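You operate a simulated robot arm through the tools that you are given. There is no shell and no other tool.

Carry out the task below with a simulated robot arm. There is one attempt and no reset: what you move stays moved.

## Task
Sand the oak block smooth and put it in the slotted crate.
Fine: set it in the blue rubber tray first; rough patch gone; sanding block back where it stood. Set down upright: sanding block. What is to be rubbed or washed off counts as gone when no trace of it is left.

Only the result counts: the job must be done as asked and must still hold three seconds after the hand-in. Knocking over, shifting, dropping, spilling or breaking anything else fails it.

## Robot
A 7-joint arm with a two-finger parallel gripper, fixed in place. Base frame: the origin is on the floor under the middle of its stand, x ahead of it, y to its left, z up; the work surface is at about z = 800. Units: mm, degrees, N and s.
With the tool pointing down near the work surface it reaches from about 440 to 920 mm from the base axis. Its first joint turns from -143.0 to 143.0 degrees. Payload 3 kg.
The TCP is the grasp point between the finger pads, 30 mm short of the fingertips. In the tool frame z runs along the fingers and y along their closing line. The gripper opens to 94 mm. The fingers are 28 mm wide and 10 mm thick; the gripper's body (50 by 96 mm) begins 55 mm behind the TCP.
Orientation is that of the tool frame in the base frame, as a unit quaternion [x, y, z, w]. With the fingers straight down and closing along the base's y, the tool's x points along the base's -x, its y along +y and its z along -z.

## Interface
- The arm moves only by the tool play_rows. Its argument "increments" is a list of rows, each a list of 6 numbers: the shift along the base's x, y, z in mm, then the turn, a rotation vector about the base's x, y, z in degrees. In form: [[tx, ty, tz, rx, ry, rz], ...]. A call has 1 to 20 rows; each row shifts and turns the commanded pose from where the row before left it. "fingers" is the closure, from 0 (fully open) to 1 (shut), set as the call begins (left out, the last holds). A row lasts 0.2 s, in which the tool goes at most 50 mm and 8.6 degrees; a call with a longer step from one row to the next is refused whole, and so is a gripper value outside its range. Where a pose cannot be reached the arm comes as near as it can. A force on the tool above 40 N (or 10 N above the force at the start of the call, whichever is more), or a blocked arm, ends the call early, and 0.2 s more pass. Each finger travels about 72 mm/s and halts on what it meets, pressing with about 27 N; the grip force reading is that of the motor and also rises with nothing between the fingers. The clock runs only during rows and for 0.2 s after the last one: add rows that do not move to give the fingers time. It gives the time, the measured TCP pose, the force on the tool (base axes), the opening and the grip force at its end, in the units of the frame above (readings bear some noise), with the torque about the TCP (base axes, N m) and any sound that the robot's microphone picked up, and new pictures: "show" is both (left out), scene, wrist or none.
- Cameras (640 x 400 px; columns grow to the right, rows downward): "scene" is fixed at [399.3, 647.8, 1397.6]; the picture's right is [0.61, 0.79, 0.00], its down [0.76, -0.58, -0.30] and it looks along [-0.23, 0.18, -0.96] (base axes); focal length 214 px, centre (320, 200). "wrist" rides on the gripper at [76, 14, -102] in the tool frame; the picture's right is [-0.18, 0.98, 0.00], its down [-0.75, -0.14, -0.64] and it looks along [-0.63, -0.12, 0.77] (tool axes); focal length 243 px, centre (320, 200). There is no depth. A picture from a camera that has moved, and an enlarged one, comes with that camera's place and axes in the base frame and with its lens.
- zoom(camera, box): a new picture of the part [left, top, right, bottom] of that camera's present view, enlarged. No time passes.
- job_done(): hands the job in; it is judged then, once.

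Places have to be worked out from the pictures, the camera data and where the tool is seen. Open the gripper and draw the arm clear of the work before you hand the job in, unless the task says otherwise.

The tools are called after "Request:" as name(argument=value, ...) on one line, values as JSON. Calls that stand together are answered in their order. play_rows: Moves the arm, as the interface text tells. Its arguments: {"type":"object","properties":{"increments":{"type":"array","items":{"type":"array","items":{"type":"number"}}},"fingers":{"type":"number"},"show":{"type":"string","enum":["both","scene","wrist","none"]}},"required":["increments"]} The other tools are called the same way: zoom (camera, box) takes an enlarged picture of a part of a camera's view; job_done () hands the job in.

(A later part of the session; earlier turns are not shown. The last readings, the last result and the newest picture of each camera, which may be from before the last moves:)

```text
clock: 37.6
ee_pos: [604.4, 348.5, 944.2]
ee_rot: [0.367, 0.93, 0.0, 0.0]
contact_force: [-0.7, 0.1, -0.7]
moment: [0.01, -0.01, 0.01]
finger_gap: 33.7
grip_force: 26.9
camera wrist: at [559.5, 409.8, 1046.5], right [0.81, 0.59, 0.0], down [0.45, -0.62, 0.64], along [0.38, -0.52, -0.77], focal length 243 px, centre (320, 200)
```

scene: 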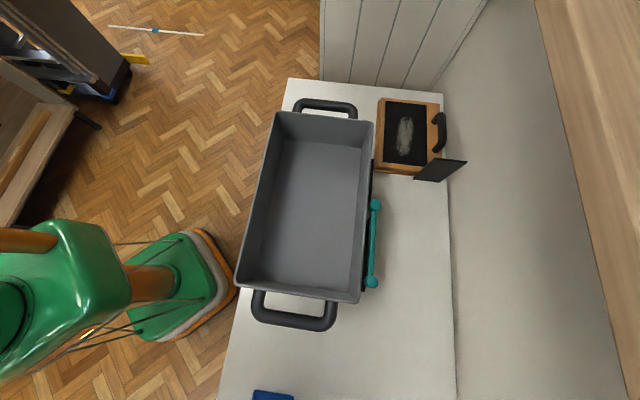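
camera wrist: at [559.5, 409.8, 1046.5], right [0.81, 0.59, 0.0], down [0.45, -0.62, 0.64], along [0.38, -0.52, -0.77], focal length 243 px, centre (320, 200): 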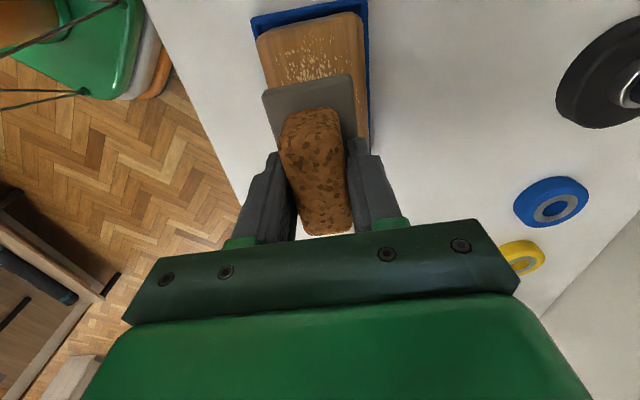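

I lower the sanding block toward the oak block's top, stopping above it to check alignment.

Request:
play_rows(increments=[[0, 0, -15, 0, 0, 0], [0, 0, -15, 0, 0, 0], [0, 0, -9, 0, 0, 0], [0, 0, 0, 0, 0, 0], [0, 0, 0, 0, 0, 0]], show="wrist")

Request:
zoom(camera="wrist", box=[200, 0, 440, 200])

```text
clock: 38.8
ee_pos: [607.1, 350.3, 903.7]
ee_rot: [0.367, 0.93, 0.0, 0.001]
contact_force: [-0.4, 0.4, -1.0]
moment: [0.05, 0.0, 0.0]
finger_gap: 33.9
grip_force: 26.8
camera wrist: at [560.5, 411.2, 1006.0], right [0.81, 0.59, 0.0], down [0.45, -0.62, 0.64], along [0.38, -0.52, -0.77], focal length 243 px, centre (320, 200)
```

wrist: 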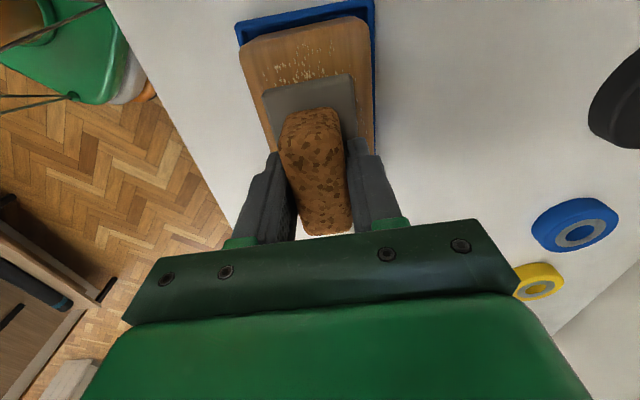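

```text
2.00 times, centred on (320, 100) of wrist
camera zoom: at [560.5, 411.2, 1006.0], right [0.81, 0.59, 0.0], down [0.45, -0.62, 0.64], along [0.38, -0.52, -0.77], focal length 485 px, centre (320, 400)
```

zoom: 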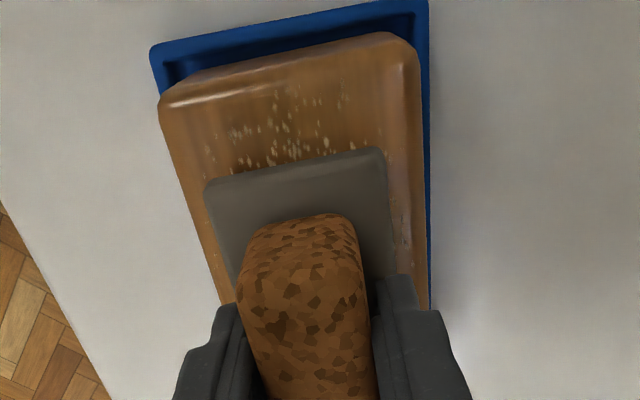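

Plate is centred over the block. I descend in small steps until contact with the block's top is felt.

Request:
play_rows(increments=[[0, 0, -4, 0, 0, 0], [0, 0, -3, 0, 0, 0], [0, 0, -1, 0, 0, 0], [0, 0, 0, 0, 0, 0]], show="none")

```text
clock: 39.8
ee_pos: [606.3, 350.3, 895.8]
ee_rot: [0.367, 0.93, 0.0, 0.0]
contact_force: [-1.7, -1.8, 21.2]
moment: [-0.04, -0.01, 0.05]
finger_gap: 33.9
grip_force: 26.2
```

Contact at about 21 N. I ease off by half a millimetre and make the first lengthwise strokes (±20 mm).

Request:
play_rows(increments=[[0, 0, 0.5, 0, 0, 0], [7.3, -6.8, 0, 0, 0, 0], [7.3, -6.8, 0, 0, 0, 0], [-7.3, 6.8, 0, 0, 0, 0], [-7.3, 6.8, 0, 0, 0, 0], [-7.3, 6.8, 0, 0, 0, 0], [-7.3, 6.8, 0, 0, 0, 0], [7.3, -6.8, 0, 0, 0, 0], [7.3, -6.8, 0, 0, 0, 0], [0, 0, 0, 0, 0, 0]], show="wrist")

Request:
zoom(camera="wrist", box=[200, 0, 440, 200])

```text
clock: 42.0
ee_pos: [605.9, 350.7, 895.7]
ee_rot: [0.367, 0.93, 0.0, 0.0]
contact_force: [-1.5, 2.5, 6.7]
moment: [0.04, 0.05, 0.0]
finger_gap: 33.9
grip_force: 27.1
camera wrist: at [560.3, 411.9, 998.5], right [0.81, 0.59, 0.0], down [0.45, -0.62, 0.64], along [0.38, -0.52, -0.77], focal length 243 px, centre (320, 200)
```

wrist: 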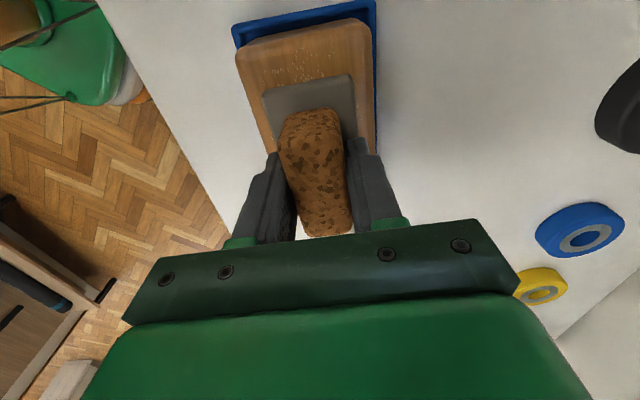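

```text
2.00 times, centred on (320, 100) of wrist
camera zoom: at [560.3, 411.9, 998.5], right [0.81, 0.59, 0.0], down [0.45, -0.62, 0.64], along [0.38, -0.52, -0.77], focal length 485 px, centre (320, 400)
```

zoom: 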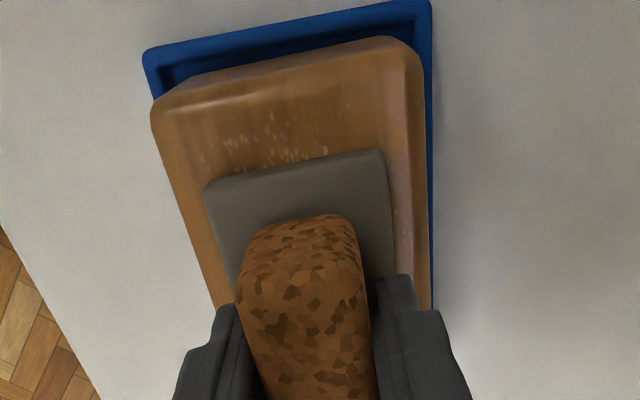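

The patch is visibly fading after one stroke cycle at ~7 N. I continue with longer strokes, offset 8 mm to one side.

Request:
play_rows(increments=[[-5.5, -5.8, -0.3, 0, 0, 0], [9.1, -8.5, 0, 0, 0, 0], [9.1, -8.5, 0, 0, 0, 0], [-9.1, 8.5, 0, 0, 0, 0], [-9.1, 8.5, 0, 0, 0, 0], [-9.1, 8.5, 0, 0, 0, 0], [-9.1, 8.5, 0, 0, 0, 0], [9.1, -8.5, 0, 0, 0, 0], [9.1, -8.5, 0, 0, 0, 0], [9.1, -8.5, 0, 0, 0, 0], [9.1, -8.5, 0, 0, 0, 0], [-9.1, 8.5, 0, 0, 0, 0], [-9.1, 8.5, 0, 0, 0, 0], [-9.1, 8.5, 0, 0, 0, 0], [-9.1, 8.5, 0, 0, 0, 0], [9.1, -8.5, 0, 0, 0, 0], [9.1, -8.5, 0, 0, 0, 0], [5.5, 5.8, 0, 0, 0, 0]], show="wrist")

Request:
zoom(camera="wrist", box=[200, 0, 440, 200])

```text
clock: 45.8
ee_pos: [605.5, 349.1, 895.6]
ee_rot: [0.367, 0.93, 0.0, 0.0]
contact_force: [-0.2, 0.3, -1.3]
moment: [-0.01, 0.01, 0.01]
finger_gap: 33.6
grip_force: 27.3
camera wrist: at [559.6, 411.8, 998.8], right [0.81, 0.59, 0.0], down [0.45, -0.62, 0.64], along [0.38, -0.52, -0.77], focal length 243 px, centre (320, 200)
```

wrist: 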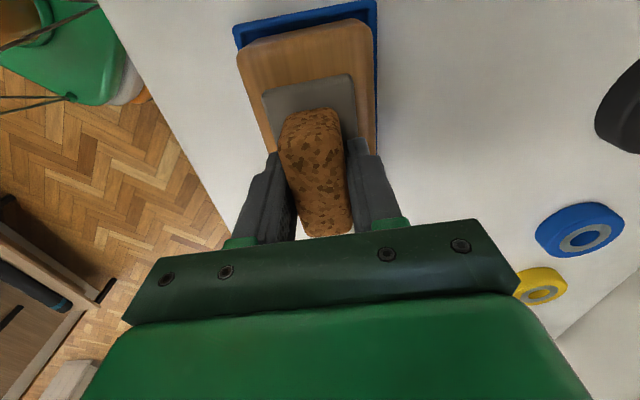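

```text
2.00 times, centred on (320, 100) of wrist
camera zoom: at [559.6, 411.8, 998.8], right [0.81, 0.59, 0.0], down [0.45, -0.62, 0.64], along [0.38, -0.52, -0.77], focal length 485 px, centre (320, 400)
```

zoom: 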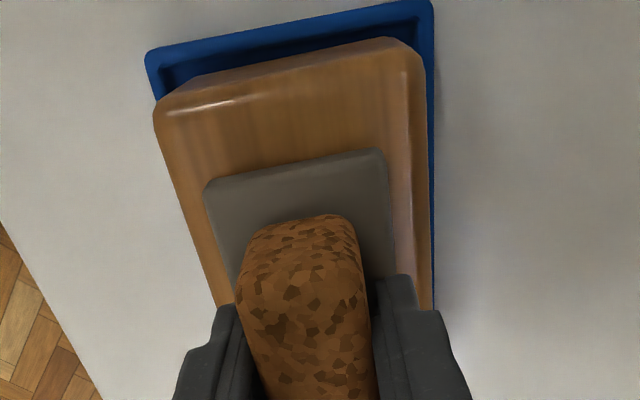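

The visible part of the patch looks gone, but contact has been lost (force ≈ 0). I press down again by small steps to regain contact before stroking the other side.

Request:
play_rows(increments=[[5.5, 5.8, -0.4, 0, 0, 0], [0, 0, -0.4, 0, 0, 0], [0, 0, 0, 0, 0, 0]], show="none")

```text
clock: 46.6
ee_pos: [609.5, 355.4, 895.9]
ee_rot: [0.368, 0.93, 0.0, 0.0]
contact_force: [-5.7, -4.6, 17.4]
moment: [0.01, 0.1, 0.01]
finger_gap: 33.7
grip_force: 27.4
```

Contact is back at ~17 N on the +8 mm side; I stroke lengthwise here.

Request:
play_rows(increments=[[9.1, -8.5, 0, 0, 0, 0], [9.1, -8.5, 0, 0, 0, 0], [-9.1, 8.5, 0, 0, 0, 0], [-9.1, 8.5, 0, 0, 0, 0], [-9.1, 8.5, 0, 0, 0, 0], [-9.1, 8.5, 0, 0, 0, 0], [9.1, -8.5, 0, 0, 0, 0], [9.1, -8.5, 0, 0, 0, 0], [9.1, -8.5, 0, 0, 0, 0], [9.1, -8.5, 0, 0, 0, 0], [-9.1, 8.5, 0, 0, 0, 0], [-9.1, 8.5, 0, 0, 0, 0], [-9.1, 8.5, 0, 0, 0, 0], [-9.1, 8.5, 0, 0, 0, 0], [9.1, -8.5, 0, 0, 0, 0], [9.1, -8.5, 0, 0, 0, 0]], show="none")

```text
clock: 50.0
ee_pos: [611.5, 356.6, 895.0]
ee_rot: [0.367, 0.93, 0.0, 0.0]
contact_force: [-2.7, 1.5, 7.8]
moment: [-0.04, -0.02, 0.01]
finger_gap: 33.8
grip_force: 26.6
```

Contact was kept (~8 N). I do another set on the centre line with ±30 mm strokes.

Request:
play_rows(increments=[[-5.5, -5.8, -0.2, 0, 0, 0], [10.9, -10.2, 0, 0, 0, 0], [10.9, -10.2, 0, 0, 0, 0], [-10.9, 10.2, 0, 0, 0, 0], [-10.9, 10.2, 0, 0, 0, 0], [-10.9, 10.2, 0, 0, 0, 0], [-10.9, 10.2, 0, 0, 0, 0], [10.9, -10.2, 0, 0, 0, 0], [10.9, -10.2, 0, 0, 0, 0], [10.9, -10.2, 0, 0, 0, 0], [10.9, -10.2, 0, 0, 0, 0], [-10.9, 10.2, 0, 0, 0, 0], [-10.9, 10.2, 0, 0, 0, 0], [-10.9, 10.2, 0, 0, 0, 0], [-10.9, 10.2, 0, 0, 0, 0], [10.9, -10.2, 0, 0, 0, 0], [10.9, -10.2, 0, 0, 0, 0], [0, 0, 0, 0, 0, 0]], show="none")

```text
clock: 52.1
ee_pos: [609.1, 350.4, 896.9]
ee_rot: [0.367, 0.93, 0.002, 0.001]
contact_force: [1.9, -0.6, 2.7]
moment: [-0.11, -0.03, -0.03]
finger_gap: 33.6
grip_force: 26.8
stopped in row 10: the force on the tool passed its limit at 41 N (the readings are from after the stop); the commanded pose is now the measured one
```

The force limit tripped during the stroke; the commanded pose was reset. I look before doing anything else.

Request:
zoom(camera="wrist", box=[160, 0, 480, 240])

Request:
zoom(camera="scene", box=[200, 225, 480, 400])

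```text
1.67 times, centred on (320, 120) of wrist
camera zoom: at [562.3, 411.4, 998.1], right [0.81, 0.59, 0.0], down [0.45, -0.62, 0.64], along [0.38, -0.52, -0.77], focal length 404 px, centre (320, 333)
```

zoom: 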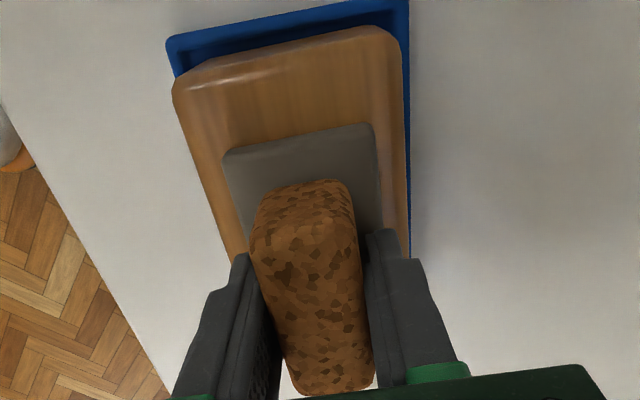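

```text
2.29 times, centred on (340, 312) of scene
camera zoom: at [399.3, 647.8, 1397.6], right [0.61, 0.79, 0.0], down [0.76, -0.58, -0.3], along [-0.23, 0.18, -0.96], focal length 490 px, centre (274, -57)
```

zoom: 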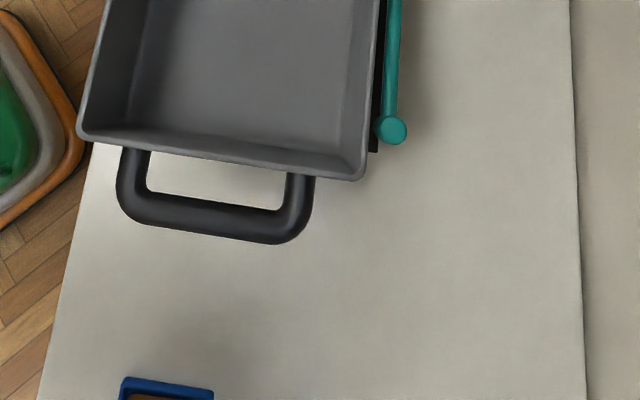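

The tray hasn't moved in the scene view. I lift off and move sideways so the camera can see the whole block top.

Request:
play_rows(increments=[[0, 0, 10, 0, 0, 0], [0, 0, 30, 0, 0, 0], [-20, -22, 30, 0, 0, 0], [-20, -22, 20, 0, 0, 0], [-20, -22, 0, 0, 0, 0], [-20, -22, 0, 0, 0, 0], [0, 0, 0, 0, 0, 0], [0, 0, 0, 0, 0, 0]], show="wrist")

Request:
zoom(camera="wrist", box=[340, 20, 500, 180])

```text
clock: 53.9
ee_pos: [526.7, 259.7, 987.1]
ee_rot: [0.367, 0.93, 0.0, -0.001]
contact_force: [1.0, -0.4, -0.6]
moment: [-0.01, 0.02, 0.01]
finger_gap: 33.6
grip_force: 26.9
camera wrist: at [482.0, 320.7, 1089.0], right [0.81, 0.59, 0.0], down [0.45, -0.62, 0.64], along [0.38, -0.52, -0.77], focal length 243 px, centre (320, 200)
```

wrist: 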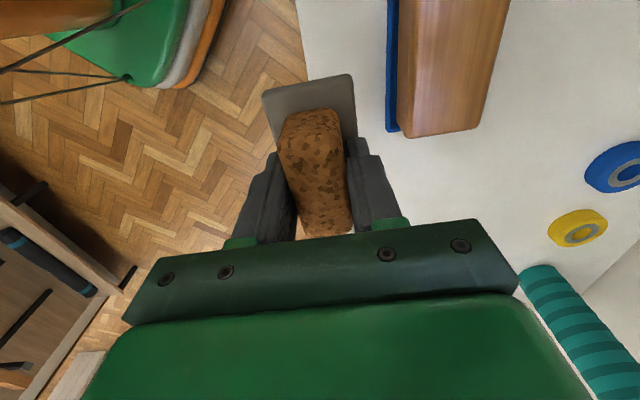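

```text
2.50 times, centred on (420, 100) of wrist
camera zoom: at [482.0, 320.7, 1089.0], right [0.81, 0.59, 0.0], down [0.45, -0.62, 0.64], along [0.38, -0.52, -0.77], focal length 606 px, centre (70, 450)
```

zoom: 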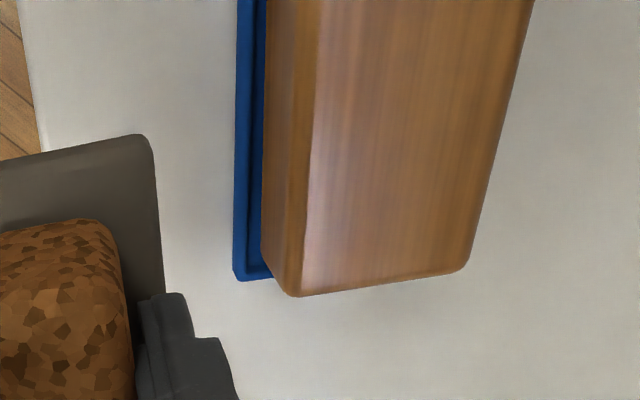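

The visible half is clean. I move back along the block's axis to see the rest of its top.

Request:
play_rows(increments=[[-25, 24, 10, 0, 0, 0], [-25, 24, 10, 0, 0, 0], [0, 0, 0, 0, 0, 0], [0, 0, 0, 0, 0, 0]], show="wrist")

Request:
zoom(camera="wrist", box=[350, 0, 530, 180])

```text
clock: 54.9
ee_pos: [478.2, 307.0, 1004.1]
ee_rot: [0.367, 0.93, 0.001, 0.0]
contact_force: [-1.0, 0.6, -1.4]
moment: [0.02, 0.0, -0.03]
finger_gap: 33.7
grip_force: 27.4
camera wrist: at [432.3, 368.8, 1107.2], right [0.81, 0.59, 0.0], down [0.45, -0.62, 0.64], along [0.38, -0.52, -0.77], focal length 243 px, centre (320, 200)
```

wrist: 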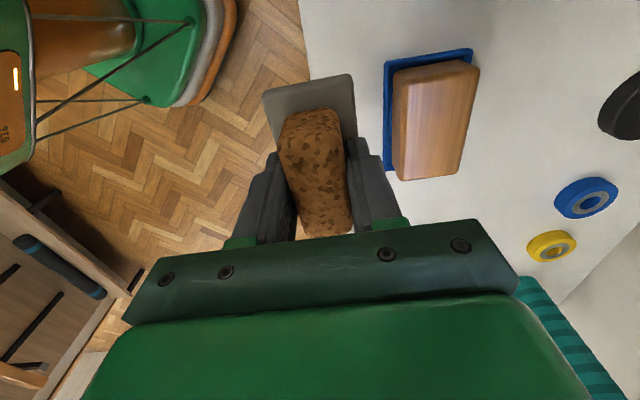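

```text
2.22 times, centred on (440, 90) of wrist
camera zoom: at [432.3, 368.8, 1107.2], right [0.81, 0.59, 0.0], down [0.45, -0.62, 0.64], along [0.38, -0.52, -0.77], focal length 539 px, centre (53, 444)
```

zoom: 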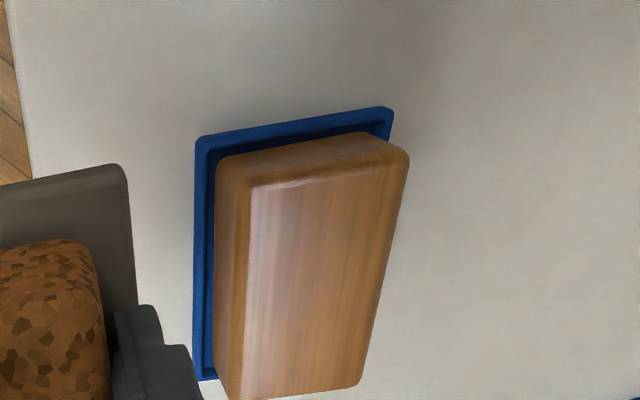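

Request:
zoom(camera="wrist", box=[400, 55, 484, 120])

Request:
zoom(camera="wrist", box=[390, 115, 474, 180])

```text
6.15 times, centred on (442, 88) of wrist
camera zoom: at [432.3, 368.8, 1107.2], right [0.81, 0.59, 0.0], down [0.45, -0.62, 0.64], along [0.38, -0.52, -0.77], focal length 1493 px, centre (-431, 892)
```

zoom: 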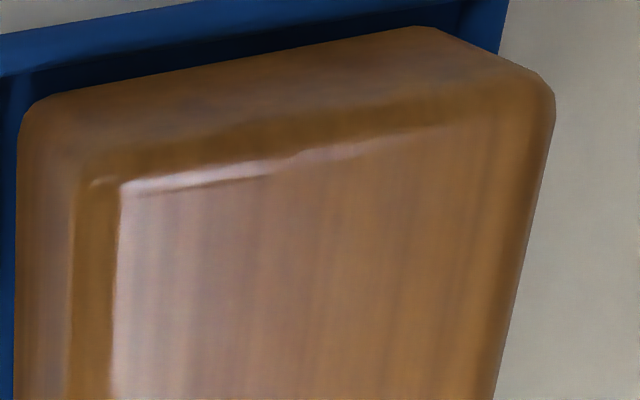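

```text
6.15 times, centred on (432, 148) of wrist
camera zoom: at [432.3, 368.8, 1107.2], right [0.81, 0.59, 0.0], down [0.45, -0.62, 0.64], along [0.38, -0.52, -0.77], focal length 1493 px, centre (-369, 523)
```

zoom: 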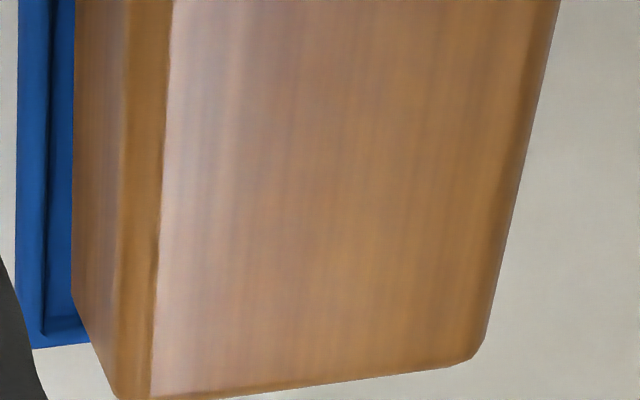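

No speckle is left on the block's top in the enlarged views. I carry the sanding block back to hover above its original spot, restoring the original yaw.

Request:
play_rows(increments=[[36.6, -20.3, 0, 0, 0, 0], [36.6, -20.3, 0, 0, 0, 0], [36.6, -20.3, 0, 0, 0, 0], [36.6, -20.3, -6, 0, 0, 0], [36.6, -20.3, -6, 0, 0, -0.3], [36.6, -20.3, -10, 0, 0, -0.4], [36.6, -20.3, -10, 0, 0, -0.3], [36.6, -20.4, -10, 0, 0, -0.4], [36.5, -20.4, -10, 0, 0, -0.3], [36.5, -20.5, -10, 0, 0, 0], [0, 0, 0, 0, 0, 0], [0, 0, 0, 0, 0, 0], [0, 0, 0, 0, 0, 0]], show="wrist")

```text
clock: 57.7
ee_pos: [843.8, 107.7, 946.1]
ee_rot: [0.381, 0.925, 0.001, 0.0]
contact_force: [0.1, -0.8, -0.5]
moment: [0.02, -0.02, 0.0]
finger_gap: 33.8
grip_force: 26.8
camera wrist: at [800.0, 169.5, 1047.0], right [0.82, 0.57, 0.0], down [0.44, -0.63, 0.64], along [0.36, -0.53, -0.77], focal length 243 px, centre (320, 200)
```

wrist: 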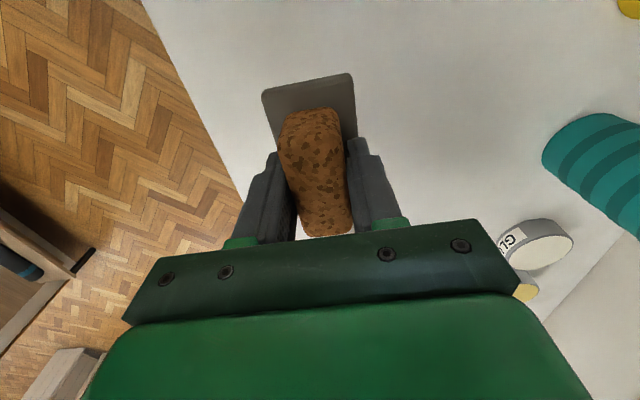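

Camera readout says I'm 2.7 mm off in y from the target; I correct it and lower to just above the surface.

Request:
play_rows(increments=[[0, -2.7, -20, 0, 0, 0], [0, 0, -30, 0, 0, 0], [0, 0, -30, 0, 0, 0], [0, 0, -13, 0, 0, 0], [0, 0, 0, 0, 0, 0], [0, 0, 0, 0, 0, 0]], show="wrist")

Request:
zoom(camera="wrist", box=[200, 60, 440, 260])

```text
clock: 59.1
ee_pos: [844.6, 102.6, 851.4]
ee_rot: [0.381, 0.924, 0.001, 0.0]
contact_force: [-0.2, -0.1, 0.0]
moment: [-0.02, 0.01, 0.02]
finger_gap: 33.8
grip_force: 27.2
camera wrist: at [800.7, 164.9, 953.6], right [0.82, 0.57, 0.0], down [0.43, -0.63, 0.64], along [0.37, -0.53, -0.77], focal length 243 px, centre (320, 200)
```

wrist: 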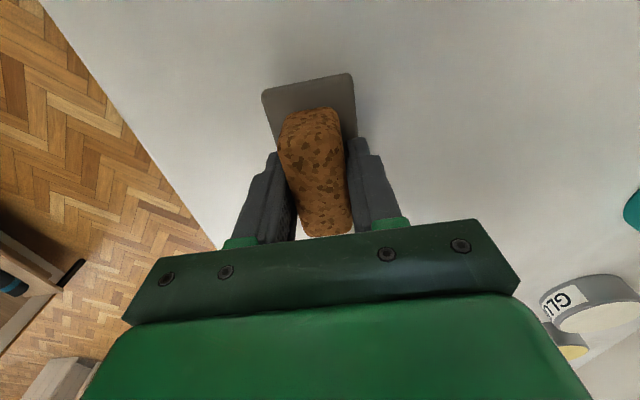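

```text
2.00 times, centred on (320, 160) of wrist
camera zoom: at [800.7, 164.9, 953.6], right [0.82, 0.57, 0.0], down [0.43, -0.63, 0.64], along [0.37, -0.53, -0.77], focal length 485 px, centre (320, 280)
```

zoom: 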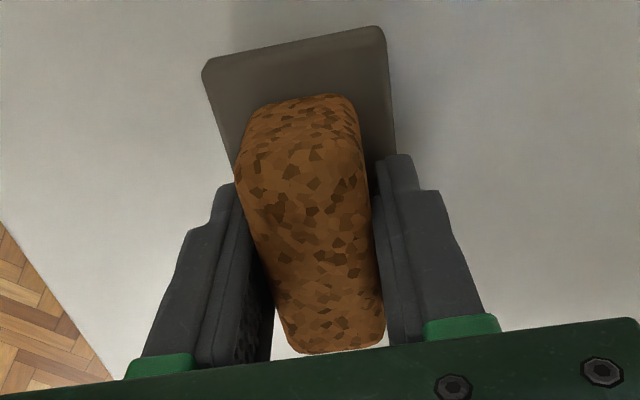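

Request:
play_rows(increments=[[-0.7, 1.8, -2, 0, 0, 0], [0, 0, -2, 0, 0, 0], [0, 0, 0, 0, 0, 0], [0, 0, 0, 0, 0, 0]], show="wrist")

```text
clock: 60.1
ee_pos: [843.6, 104.5, 847.0]
ee_rot: [0.381, 0.925, 0.001, 0.0]
contact_force: [-0.8, 0.3, -0.8]
moment: [0.0, 0.03, 0.03]
finger_gap: 33.7
grip_force: 26.9
camera wrist: at [799.5, 167.0, 949.6], right [0.82, 0.57, 0.0], down [0.44, -0.63, 0.64], along [0.36, -0.53, -0.77], focal length 243 px, centre (320, 200)
```

wrist: 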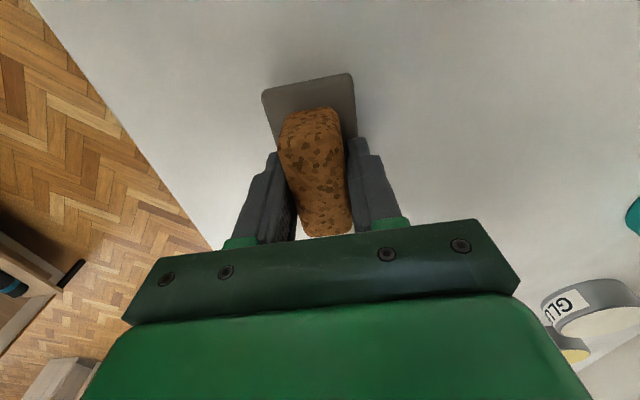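

Now within ~0.6 mm of the target; I lower the last 4 mm gently until it touches.

Request:
play_rows(increments=[[0.3, -0.2, -1.5, 0, 0, 0], [0, 0, -1.2, 0, 0, 0], [0, 0, -0.8, 0, 0, 0], [0, 0, -0.4, 0, 0, 0], [0, 0, 0, 0, 0, 0]], show="wrist")

```text
clock: 61.3
ee_pos: [842.8, 104.9, 843.4]
ee_rot: [0.381, 0.924, 0.001, 0.0]
contact_force: [0.0, 0.8, -0.4]
moment: [0.0, 0.0, -0.02]
finger_gap: 33.7
grip_force: 26.9
camera wrist: at [799.6, 167.7, 945.5], right [0.82, 0.57, 0.0], down [0.44, -0.63, 0.64], along [0.36, -0.53, -0.77], focal length 243 px, centre (320, 200)
```

wrist: 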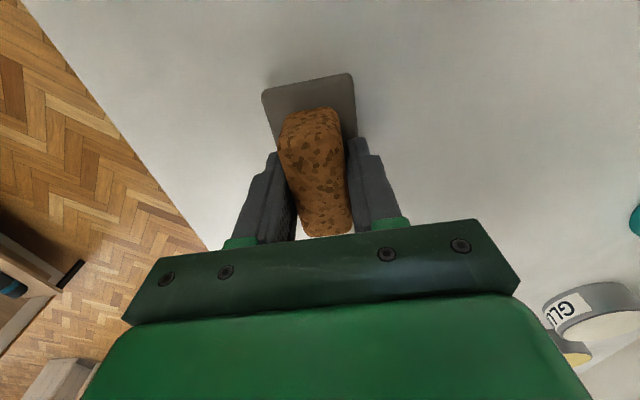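

Request:
play_rows(increments=[[0.3, -0.8, 0, 0, 0, 0], [0, 0, -0.5, 0, 0, 0], [0, 0, 0, 0, 0, 0]], show="none")

Request:
zoom(camera="wrist", box=[200, 60, 440, 260])

```text
clock: 62.1
ee_pos: [845.0, 103.9, 841.8]
ee_rot: [0.381, 0.925, 0.001, 0.0]
contact_force: [-0.1, -1.5, 0.8]
moment: [-0.15, -0.02, 0.0]
finger_gap: 33.5
grip_force: 26.9
```

```text
2.00 times, centred on (320, 160) of wrist
camera zoom: at [800.3, 167.1, 944.3], right [0.82, 0.57, 0.0], down [0.43, -0.63, 0.64], along [0.36, -0.53, -0.77], focal length 485 px, centre (320, 280)
```

zoom: 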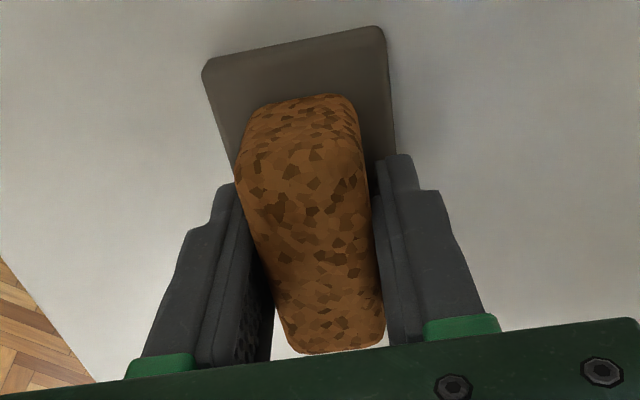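

Touching down (0.4 mm from the target position). I open the gripper to release the sanding block and compare with the earlier picture.

Request:
play_rows(increments=[[0, 0, 0, 0, 0, 0], [0, 0, 0, 0, 0, 0], [0, 0, 0, 0, 0, 0], [0, 0, 0, 0, 0, 0]], fingers=0, show="none")

Request:
zoom(camera="wrist", box=[200, 60, 440, 260])

```text
clock: 63.1
ee_pos: [844.0, 103.7, 842.4]
ee_rot: [0.38, 0.925, 0.001, -0.001]
contact_force: [-0.2, 0.3, 3.7]
moment: [-0.13, 0.08, 0.02]
finger_gap: 93.5
grip_force: 0.0
```

```text
2.00 times, centred on (320, 160) of wrist
camera zoom: at [800.2, 167.2, 944.2], right [0.82, 0.57, 0.0], down [0.43, -0.63, 0.64], along [0.36, -0.53, -0.77], focal length 485 px, centre (320, 280)
```

zoom: 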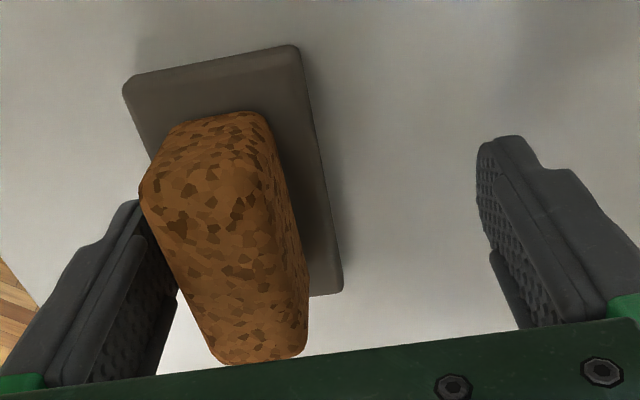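

Opening dragged the sanding block about 27 mm sideways with the left finger (the fingertip was evidently touching the plate). I raise the gripper gently to free it, then will re-grasp and put it right.

Request:
play_rows(increments=[[0, 0, 1.5, 0, 0, 0], [0, 0, 1.5, 0, 0, 0], [0, 0, 0, 0, 0, 0]], show="none")

Request:
zoom(camera="wrist", box=[160, 40, 480, 280])

```text
clock: 63.9
ee_pos: [843.4, 104.8, 846.0]
ee_rot: [0.381, 0.925, 0.001, -0.001]
contact_force: [0.5, -0.1, 0.6]
moment: [0.0, -0.01, 0.0]
finger_gap: 94.0
grip_force: 0.0
```

```text
1.67 times, centred on (320, 160) of wrist
camera zoom: at [799.7, 167.4, 947.1], right [0.82, 0.57, 0.0], down [0.44, -0.63, 0.64], along [0.36, -0.53, -0.77], focal length 404 px, centre (320, 267)
```

zoom: 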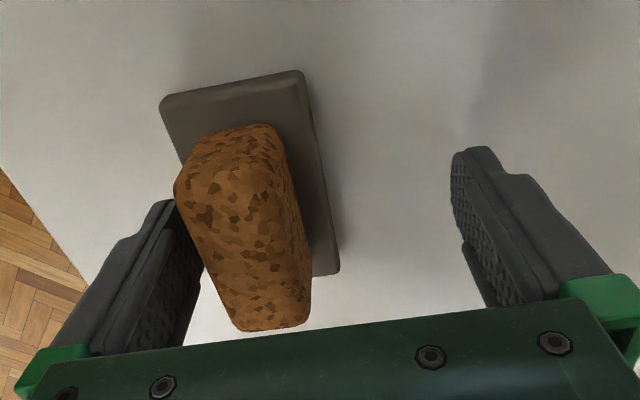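

The gripper is free. I shift across so the fingers are centred over the cork again, a few mm higher.

Request:
play_rows(increments=[[0, 0, 6, 0, 0, 0], [-8.8, -8.8, 6, 0, 0, 0], [-8.7, -8.8, 0, 0, 0, 0], [0, 0, 0, 0, 0, 0], [0, 0, 0, 0, 0, 0]], show="none")

Request:
zoom(camera="wrist", box=[200, 40, 440, 240])

```text
clock: 65.1
ee_pos: [825.7, 87.6, 855.8]
ee_rot: [0.381, 0.925, 0.001, -0.001]
contact_force: [-0.2, 0.7, -0.1]
moment: [0.02, -0.01, -0.01]
finger_gap: 94.0
grip_force: 0.1
```

```text
2.00 times, centred on (320, 140) of wrist
camera zoom: at [782.1, 150.0, 958.4], right [0.82, 0.57, 0.0], down [0.44, -0.63, 0.64], along [0.36, -0.53, -0.77], focal length 485 px, centre (320, 320)
```

zoom: 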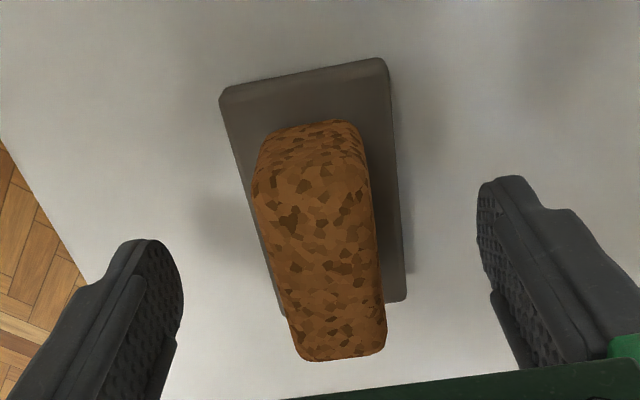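

The cork is centred again between the fingers. I descend to z≈847 this time, so the fingertips stay ~5 mm clear of the plate.

Request:
play_rows(increments=[[0.4, 0.4, -4, 0, 0, 0], [0, 0, -3, 0, 0, 0], [0, 0, -2.2, 0, 0, 0], [0, 0, 0, 0, 0, 0], [0, 0, 0, 0, 0, 0]], show="none")

Request:
zoom(camera="wrist", box=[200, 60, 440, 260])

```text
clock: 66.3
ee_pos: [825.4, 87.3, 846.0]
ee_rot: [0.381, 0.925, 0.001, -0.001]
contact_force: [1.0, 0.6, -0.7]
moment: [-0.03, -0.02, -0.02]
finger_gap: 94.1
grip_force: 0.1
```

```text
2.00 times, centred on (320, 160) of wrist
camera zoom: at [782.7, 150.1, 949.0], right [0.82, 0.57, 0.0], down [0.44, -0.63, 0.64], along [0.36, -0.53, -0.77], focal length 485 px, centre (320, 280)
```

zoom: 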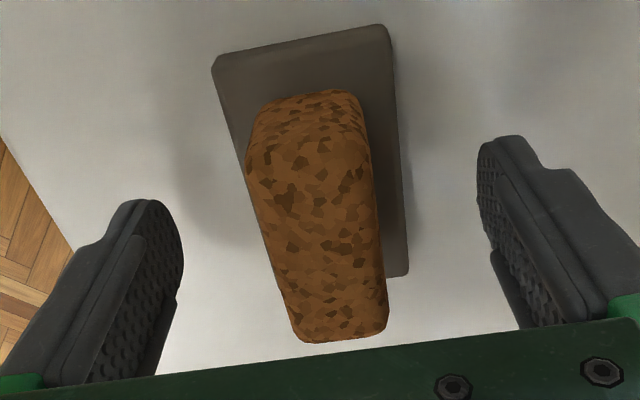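

Request:
play_rows(increments=[[0, 0, 0, 0, 0, 0], [0, 0, 0, 0, 0, 0], [0, 0, 0, 0, 0, 0], [0, 0, 0, 0, 0, 0], [0, 0, 0, 0, 0, 0], [0, 0, 0, 0, 0, 0]], fingers=1, show="none")

Request:
zoom(camera="wrist", box=[200, 60, 440, 260])

```text
clock: 67.7
ee_pos: [825.2, 87.9, 847.5]
ee_rot: [0.381, 0.925, 0.001, 0.0]
contact_force: [-0.7, -0.3, 2.3]
moment: [-0.01, -0.03, -0.03]
finger_gap: 34.0
grip_force: 26.9
```

```text
2.00 times, centred on (320, 160) of wrist
camera zoom: at [782.7, 150.0, 949.1], right [0.82, 0.57, 0.0], down [0.44, -0.63, 0.64], along [0.36, -0.53, -0.77], focal length 485 px, centre (320, 280)
```

zoom: 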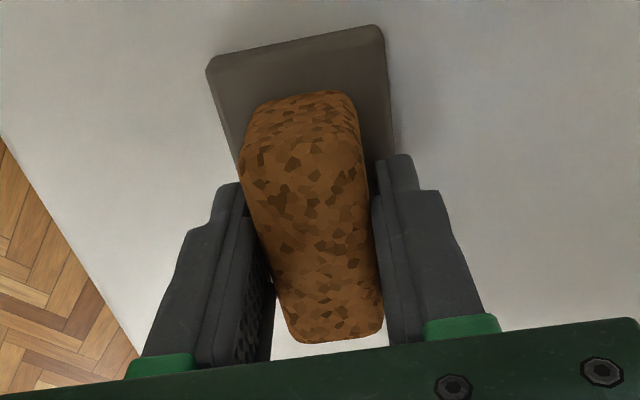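

In-hand position along the plate matches the first grasp exactly, so the target camera position is (799.8, 166.6). I lift slightly, move there, and check the readout.

Request:
play_rows(increments=[[0, 0, 4, 0, 0, 0], [0, 0, 4, 0, 0, 0], [8.5, 8.3, 0, 0, 0, 0], [8.6, 8.3, 0, 0, 0, 0], [0, 0, 0, 0, 0, 0], [0, 0, 0, 0, 0, 0]], show="wrist")

```text
clock: 69.1
ee_pos: [843.9, 104.7, 854.4]
ee_rot: [0.381, 0.925, 0.001, 0.001]
contact_force: [0.7, -0.4, -0.2]
moment: [0.0, 0.0, 0.0]
finger_gap: 33.9
grip_force: 27.2
camera wrist: at [799.7, 166.5, 956.9], right [0.82, 0.57, 0.0], down [0.43, -0.63, 0.64], along [0.36, -0.53, -0.77], focal length 243 px, centre (320, 200)
```

wrist: 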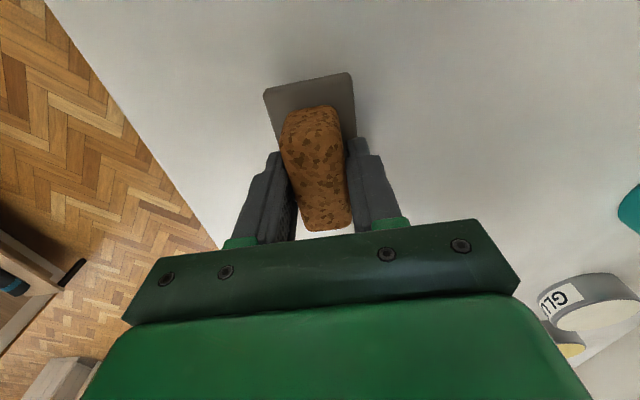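

Right on the target. I lower the 8 mm to the surface.

Request:
play_rows(increments=[[0, 0, -3, 0, 0, 0], [0, 0, -2.5, 0, 0, 0], [0, 0, -1.5, 0, 0, 0], [0, 0, -0.6, 0, 0, 0], [0, 0, 0, 0, 0, 0], [0, 0, 0, 0, 0, 0]], show="wrist")

```text
clock: 70.5
ee_pos: [843.0, 104.0, 848.2]
ee_rot: [0.381, 0.924, 0.0, 0.0]
contact_force: [0.1, 0.4, -0.9]
moment: [-0.01, -0.05, -0.01]
finger_gap: 33.6
grip_force: 27.1
camera wrist: at [799.4, 166.8, 949.9], right [0.82, 0.57, 0.0], down [0.44, -0.63, 0.64], along [0.36, -0.53, -0.77], focal length 243 px, centre (320, 200)
```

wrist: 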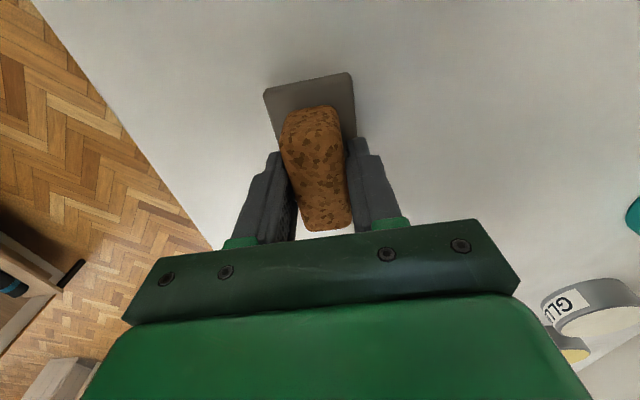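

Request:
play_rows(increments=[[0.2, -0.1, -0.5, 0, 0, 0], [0, 0, -0.3, 0, 0, 0], [0, 0, 0, 0, 0, 0]], show="none")

Request:
zoom(camera="wrist", box=[200, 60, 440, 260])

```text
clock: 71.3
ee_pos: [843.4, 104.6, 846.2]
ee_rot: [0.381, 0.925, 0.002, 0.0]
contact_force: [-1.1, -1.3, -1.5]
moment: [0.01, 0.0, 0.0]
finger_gap: 33.8
grip_force: 27.3
```

```text
2.00 times, centred on (320, 160) of wrist
camera zoom: at [799.6, 166.5, 949.4], right [0.82, 0.57, 0.0], down [0.44, -0.63, 0.64], along [0.36, -0.53, -0.77], focal length 485 px, centre (320, 280)
```

zoom: 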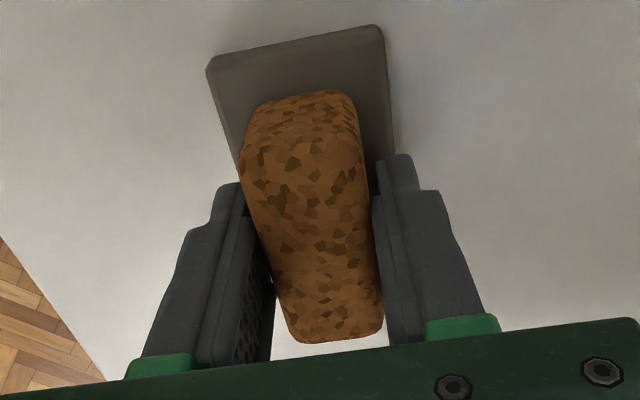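

Position matches to 0.3 mm. I open only partly (to ~47 mm) and look.

Request:
play_rows(increments=[[0, 0, 0, 0, 0, 0], [0, 0, 0, 0, 0, 0], [0, 0, 0, 0, 0, 0]], fingers=0.5, show="none")

Request:
zoom(camera="wrist", box=[200, 60, 440, 260])

```text
clock: 72.1
ee_pos: [844.5, 104.3, 846.7]
ee_rot: [0.381, 0.925, 0.001, 0.0]
contact_force: [-0.6, -0.6, -1.0]
moment: [0.01, -0.01, -0.01]
finger_gap: 47.4
grip_force: 0.0
```

```text
2.00 times, centred on (320, 160) of wrist
camera zoom: at [799.6, 166.5, 949.4], right [0.82, 0.57, 0.0], down [0.44, -0.63, 0.64], along [0.36, -0.53, -0.77], focal length 485 px, centre (320, 280)
```

zoom: 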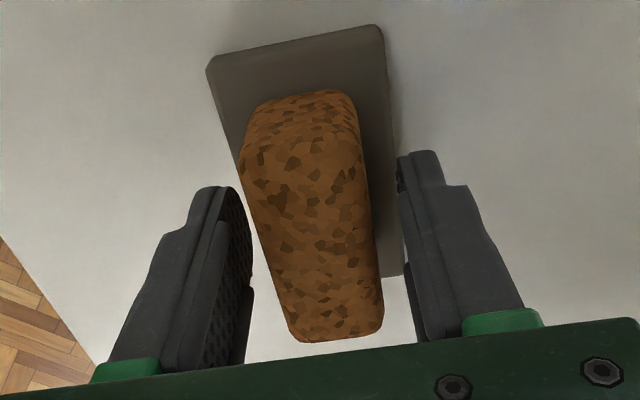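

The sanding block stayed put. I rise and take a view similar to the one before the grasp to compare its position.

Request:
play_rows(increments=[[0, 0, 10, 0, 0, 0], [0, 0, 25, 0, 0, 0], [0, 0, 35, 0, 0, 0], [2.5, 1, 40, 0, 0, -1.0], [0, 0, 0, 0, 0, 0], [0, 0, 0, 0, 0, 0]], show="wrist")

Request:
zoom(camera="wrist", box=[236, 30, 396, 150])

```text
clock: 73.5
ee_pos: [846.8, 105.1, 958.5]
ee_rot: [0.389, 0.921, 0.001, -0.001]
contact_force: [-0.3, 0.4, 0.1]
moment: [0.01, -0.02, 0.02]
finger_gap: 47.0
grip_force: 0.0
camera wrist: at [804.1, 168.6, 1060.6], right [0.83, 0.55, 0.0], down [0.42, -0.64, 0.64], along [0.36, -0.53, -0.77], focal length 243 px, centre (320, 200)
```

wrist: 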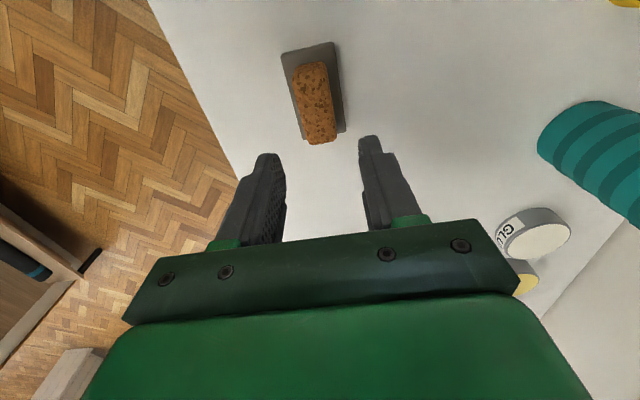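

```text
3.33 times, centred on (316, 90) of wrist
camera zoom: at [804.1, 168.6, 1060.6], right [0.83, 0.55, 0.0], down [0.42, -0.64, 0.64], along [0.36, -0.53, -0.77], focal length 809 px, centre (333, 567)
```

zoom: 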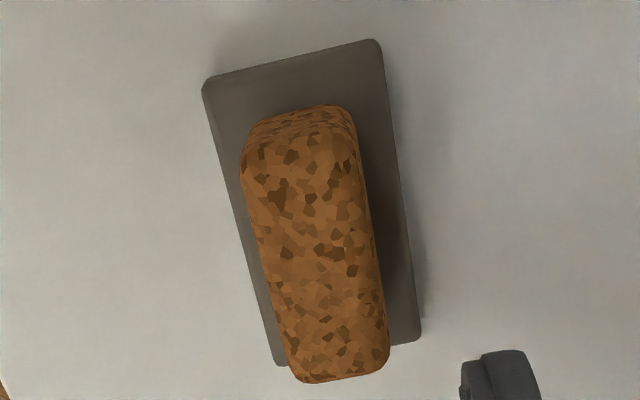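

The sanding block is back within a fraction of a millimetre of its original place (image shift matches the camera's own 1 mm offset). Next I open fully and return above the oak block in the tray.

Request:
play_rows(increments=[[-24, 24.4, 0, 0, 0, 0], [-24, 24.4, 0, 0, 0, 0], [-24, 24.4, 0, 0, 0, 0], [-24, 24.4, 0, 0, 0, 0.4], [-24, 24.4, 0, 0, 0, 0.4], [-24, 24.4, 0, 0, 0, 0.4], [-24, 24.4, 0, 0, 0, 0.4], [-24, 24.4, 0, 0, 0, 0.4], [-24, 24.4, -10, 0, 0, 0.4], [-24.0, 24.4, -10, 0, 0, 0.3], [0, 0, 0, 0, 0, 0], [0, 0, 0, 0, 0, 0]], fingers=0, show="wrist")

Request:
zoom(camera="wrist", box=[200, 0, 440, 200])

```text
clock: 76.1
ee_pos: [606.6, 347.2, 938.3]
ee_rot: [0.367, 0.93, 0.002, -0.001]
contact_force: [-0.3, -0.5, -0.6]
moment: [0.02, -0.03, -0.01]
finger_gap: 93.9
grip_force: 0.0
camera wrist: at [560.8, 409.4, 1040.4], right [0.81, 0.59, 0.0], down [0.45, -0.62, 0.64], along [0.38, -0.52, -0.77], focal length 243 px, centre (320, 200)
```

wrist: 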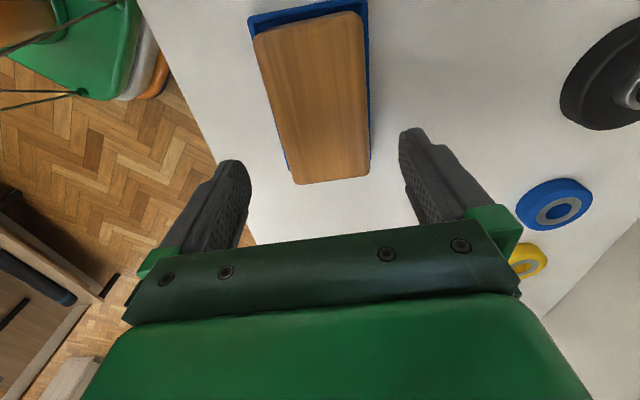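

```text
2.00 times, centred on (320, 100) of wrist
camera zoom: at [560.8, 409.4, 1040.4], right [0.81, 0.59, 0.0], down [0.45, -0.62, 0.64], along [0.38, -0.52, -0.77], focal length 485 px, centre (320, 400)
```

zoom: 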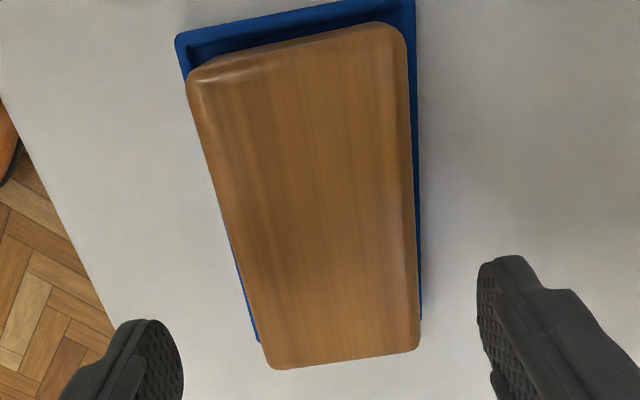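

The block's face is completely clean. I lower onto it, fingers straddling, to z≈851.

Request:
play_rows(increments=[[0.5, 0.5, -20, 0, 0, 0], [0, 0, -25, 0, 0, 0], [0, 0, -20, 0, 0, 0], [0, 0, -15, 0, 0, 0], [0, 0, -7, 0, 0, 0], [0, 0, 0, 0, 0, 0], [0, 0, 0, 0, 0, 0]], show="wrist")

```text
clock: 77.7
ee_pos: [607.2, 350.2, 849.6]
ee_rot: [0.367, 0.93, 0.001, -0.001]
contact_force: [0.6, -0.2, -0.3]
moment: [-0.01, 0.0, 0.0]
finger_gap: 93.9
grip_force: 0.1
camera wrist: at [560.7, 411.4, 952.7], right [0.81, 0.59, 0.0], down [0.45, -0.62, 0.64], along [0.38, -0.52, -0.77], focal length 243 px, centre (320, 200)
```

wrist: 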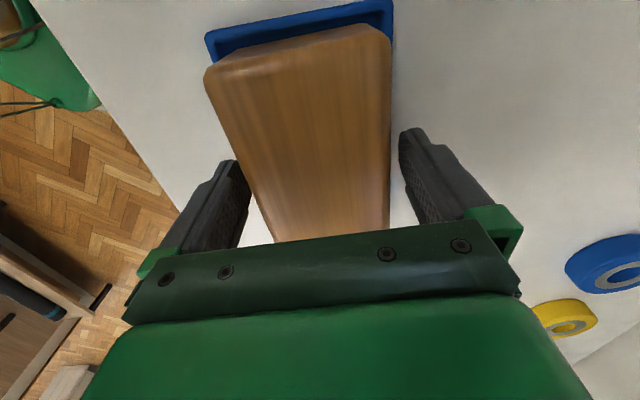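

The block's position relative to the gripper matches the earlier held picture, so it is centred. I close the gripper.

Request:
play_rows(increments=[[0, 0, 0, 0, 0, 0], [0, 0, 0, 0, 0, 0], [0, 0, 0, 0, 0, 0], [0, 0, 0, 0, 0, 0]], fingers=1, show="wrist")

```text
clock: 78.7
ee_pos: [605.9, 350.5, 850.2]
ee_rot: [0.367, 0.93, 0.001, 0.0]
contact_force: [-1.0, -1.8, 3.7]
moment: [0.15, -0.09, -0.15]
finger_gap: 79.4
grip_force: 27.0
camera wrist: at [560.7, 411.4, 952.8], right [0.81, 0.59, 0.0], down [0.45, -0.62, 0.64], along [0.38, -0.52, -0.77], focal length 243 px, centre (320, 200)
```

wrist: 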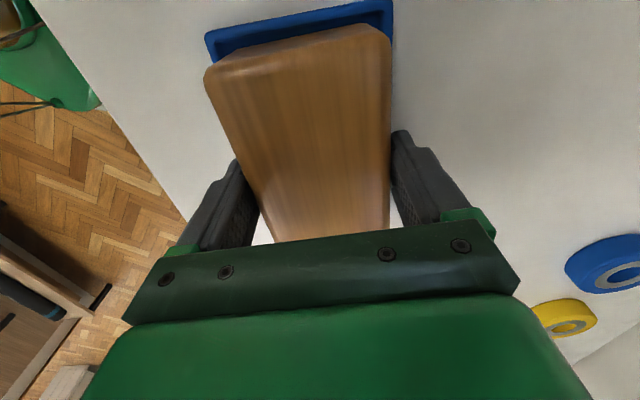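

Gripped at 79.4 mm with the tray unmoved. I lift slowly and check the tray stays behind.

Request:
play_rows(increments=[[0, 0, 4, 0, 0, 0], [0, 0, 6, 0, 0, 0], [0, 0, 15, 0, 0, 0], [0, 0, 30, 0, 0, 0], [0, 0, 40, 0, 0, 0], [0, 0, 0, 0, 0, 0], [0, 0, 0, 0, 0, 0]], show="both")

```text
clock: 80.3
ee_pos: [606.5, 350.2, 945.0]
ee_rot: [0.368, 0.93, 0.001, -0.001]
contact_force: [-0.1, -0.5, -2.7]
moment: [0.01, 0.0, -0.01]
finger_gap: 79.1
grip_force: 27.4
camera wrist: at [561.0, 410.7, 1047.3], right [0.81, 0.59, 0.0], down [0.45, -0.62, 0.64], along [0.38, -0.52, -0.77], focal length 243 px, centre (320, 200)
```

scene: 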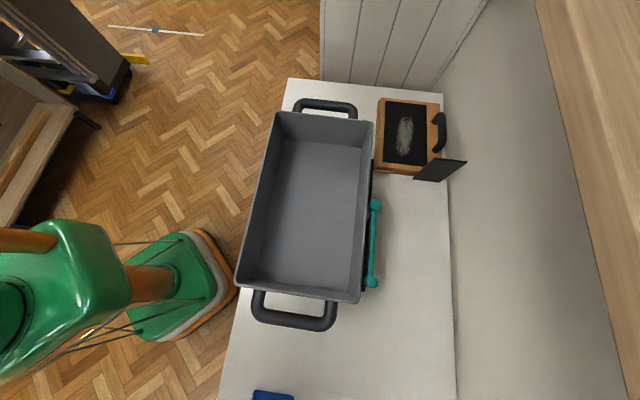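
wrist: 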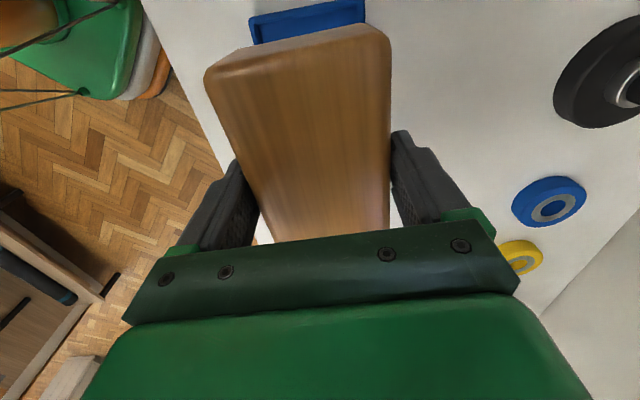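

Tray stayed behind and is unmoved in the scene view. From both cameras I place the crate's rim at z≈960 (about 400 × 240 mm, centre ≈ (273, 724), long axis −45°). I raise the block well above the rim height first and start toward it.

Request:
play_rows(increments=[[0, 0, 35, 0, 0, 0], [0, 0, 40, 0, 0, 0], [0, 0, 40, 0, 0, 0], [0, 0, 30, 0, 0, 0], [-27.6, 31.1, 0, 0, 0, 0], [-27.6, 31.1, 0, 0, 0, 0], [-27.6, 31.1, 0, 0, 0, 0], [-27.6, 31.1, 0, 0, 0, 0], [-27.6, 31.1, 0, 0, 0, 0], [-27.6, 31.1, 0, 0, 0, 0], [0, 0, 0, 0, 0, 0], [0, 0, 0, 0, 0, 0]], show="both")

```text
clock: 82.9
ee_pos: [440.9, 536.5, 1088.9]
ee_rot: [0.368, 0.93, 0.001, 0.001]
contact_force: [0.0, -0.1, -2.7]
moment: [-0.03, -0.01, 0.02]
finger_gap: 79.2
grip_force: 26.7
camera wrist: at [395.9, 598.0, 1190.1], right [0.81, 0.59, 0.0], down [0.45, -0.62, 0.64], along [0.38, -0.52, -0.77], focal length 243 px, centre (320, 200)
```

scene: 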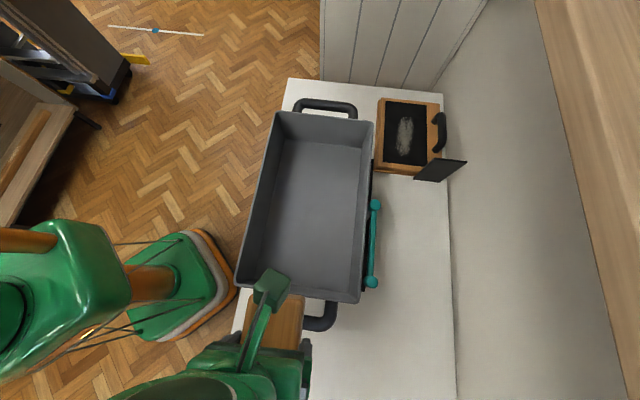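
wrist: 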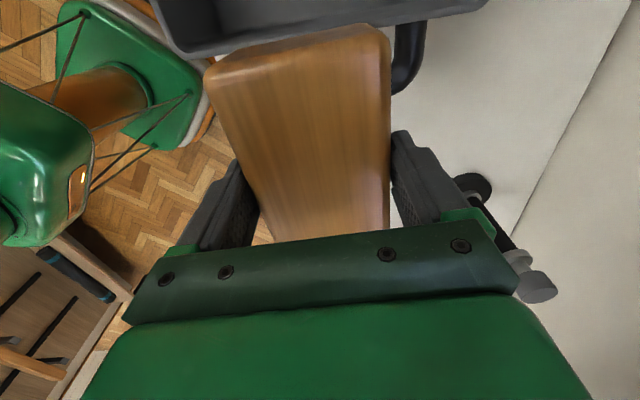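

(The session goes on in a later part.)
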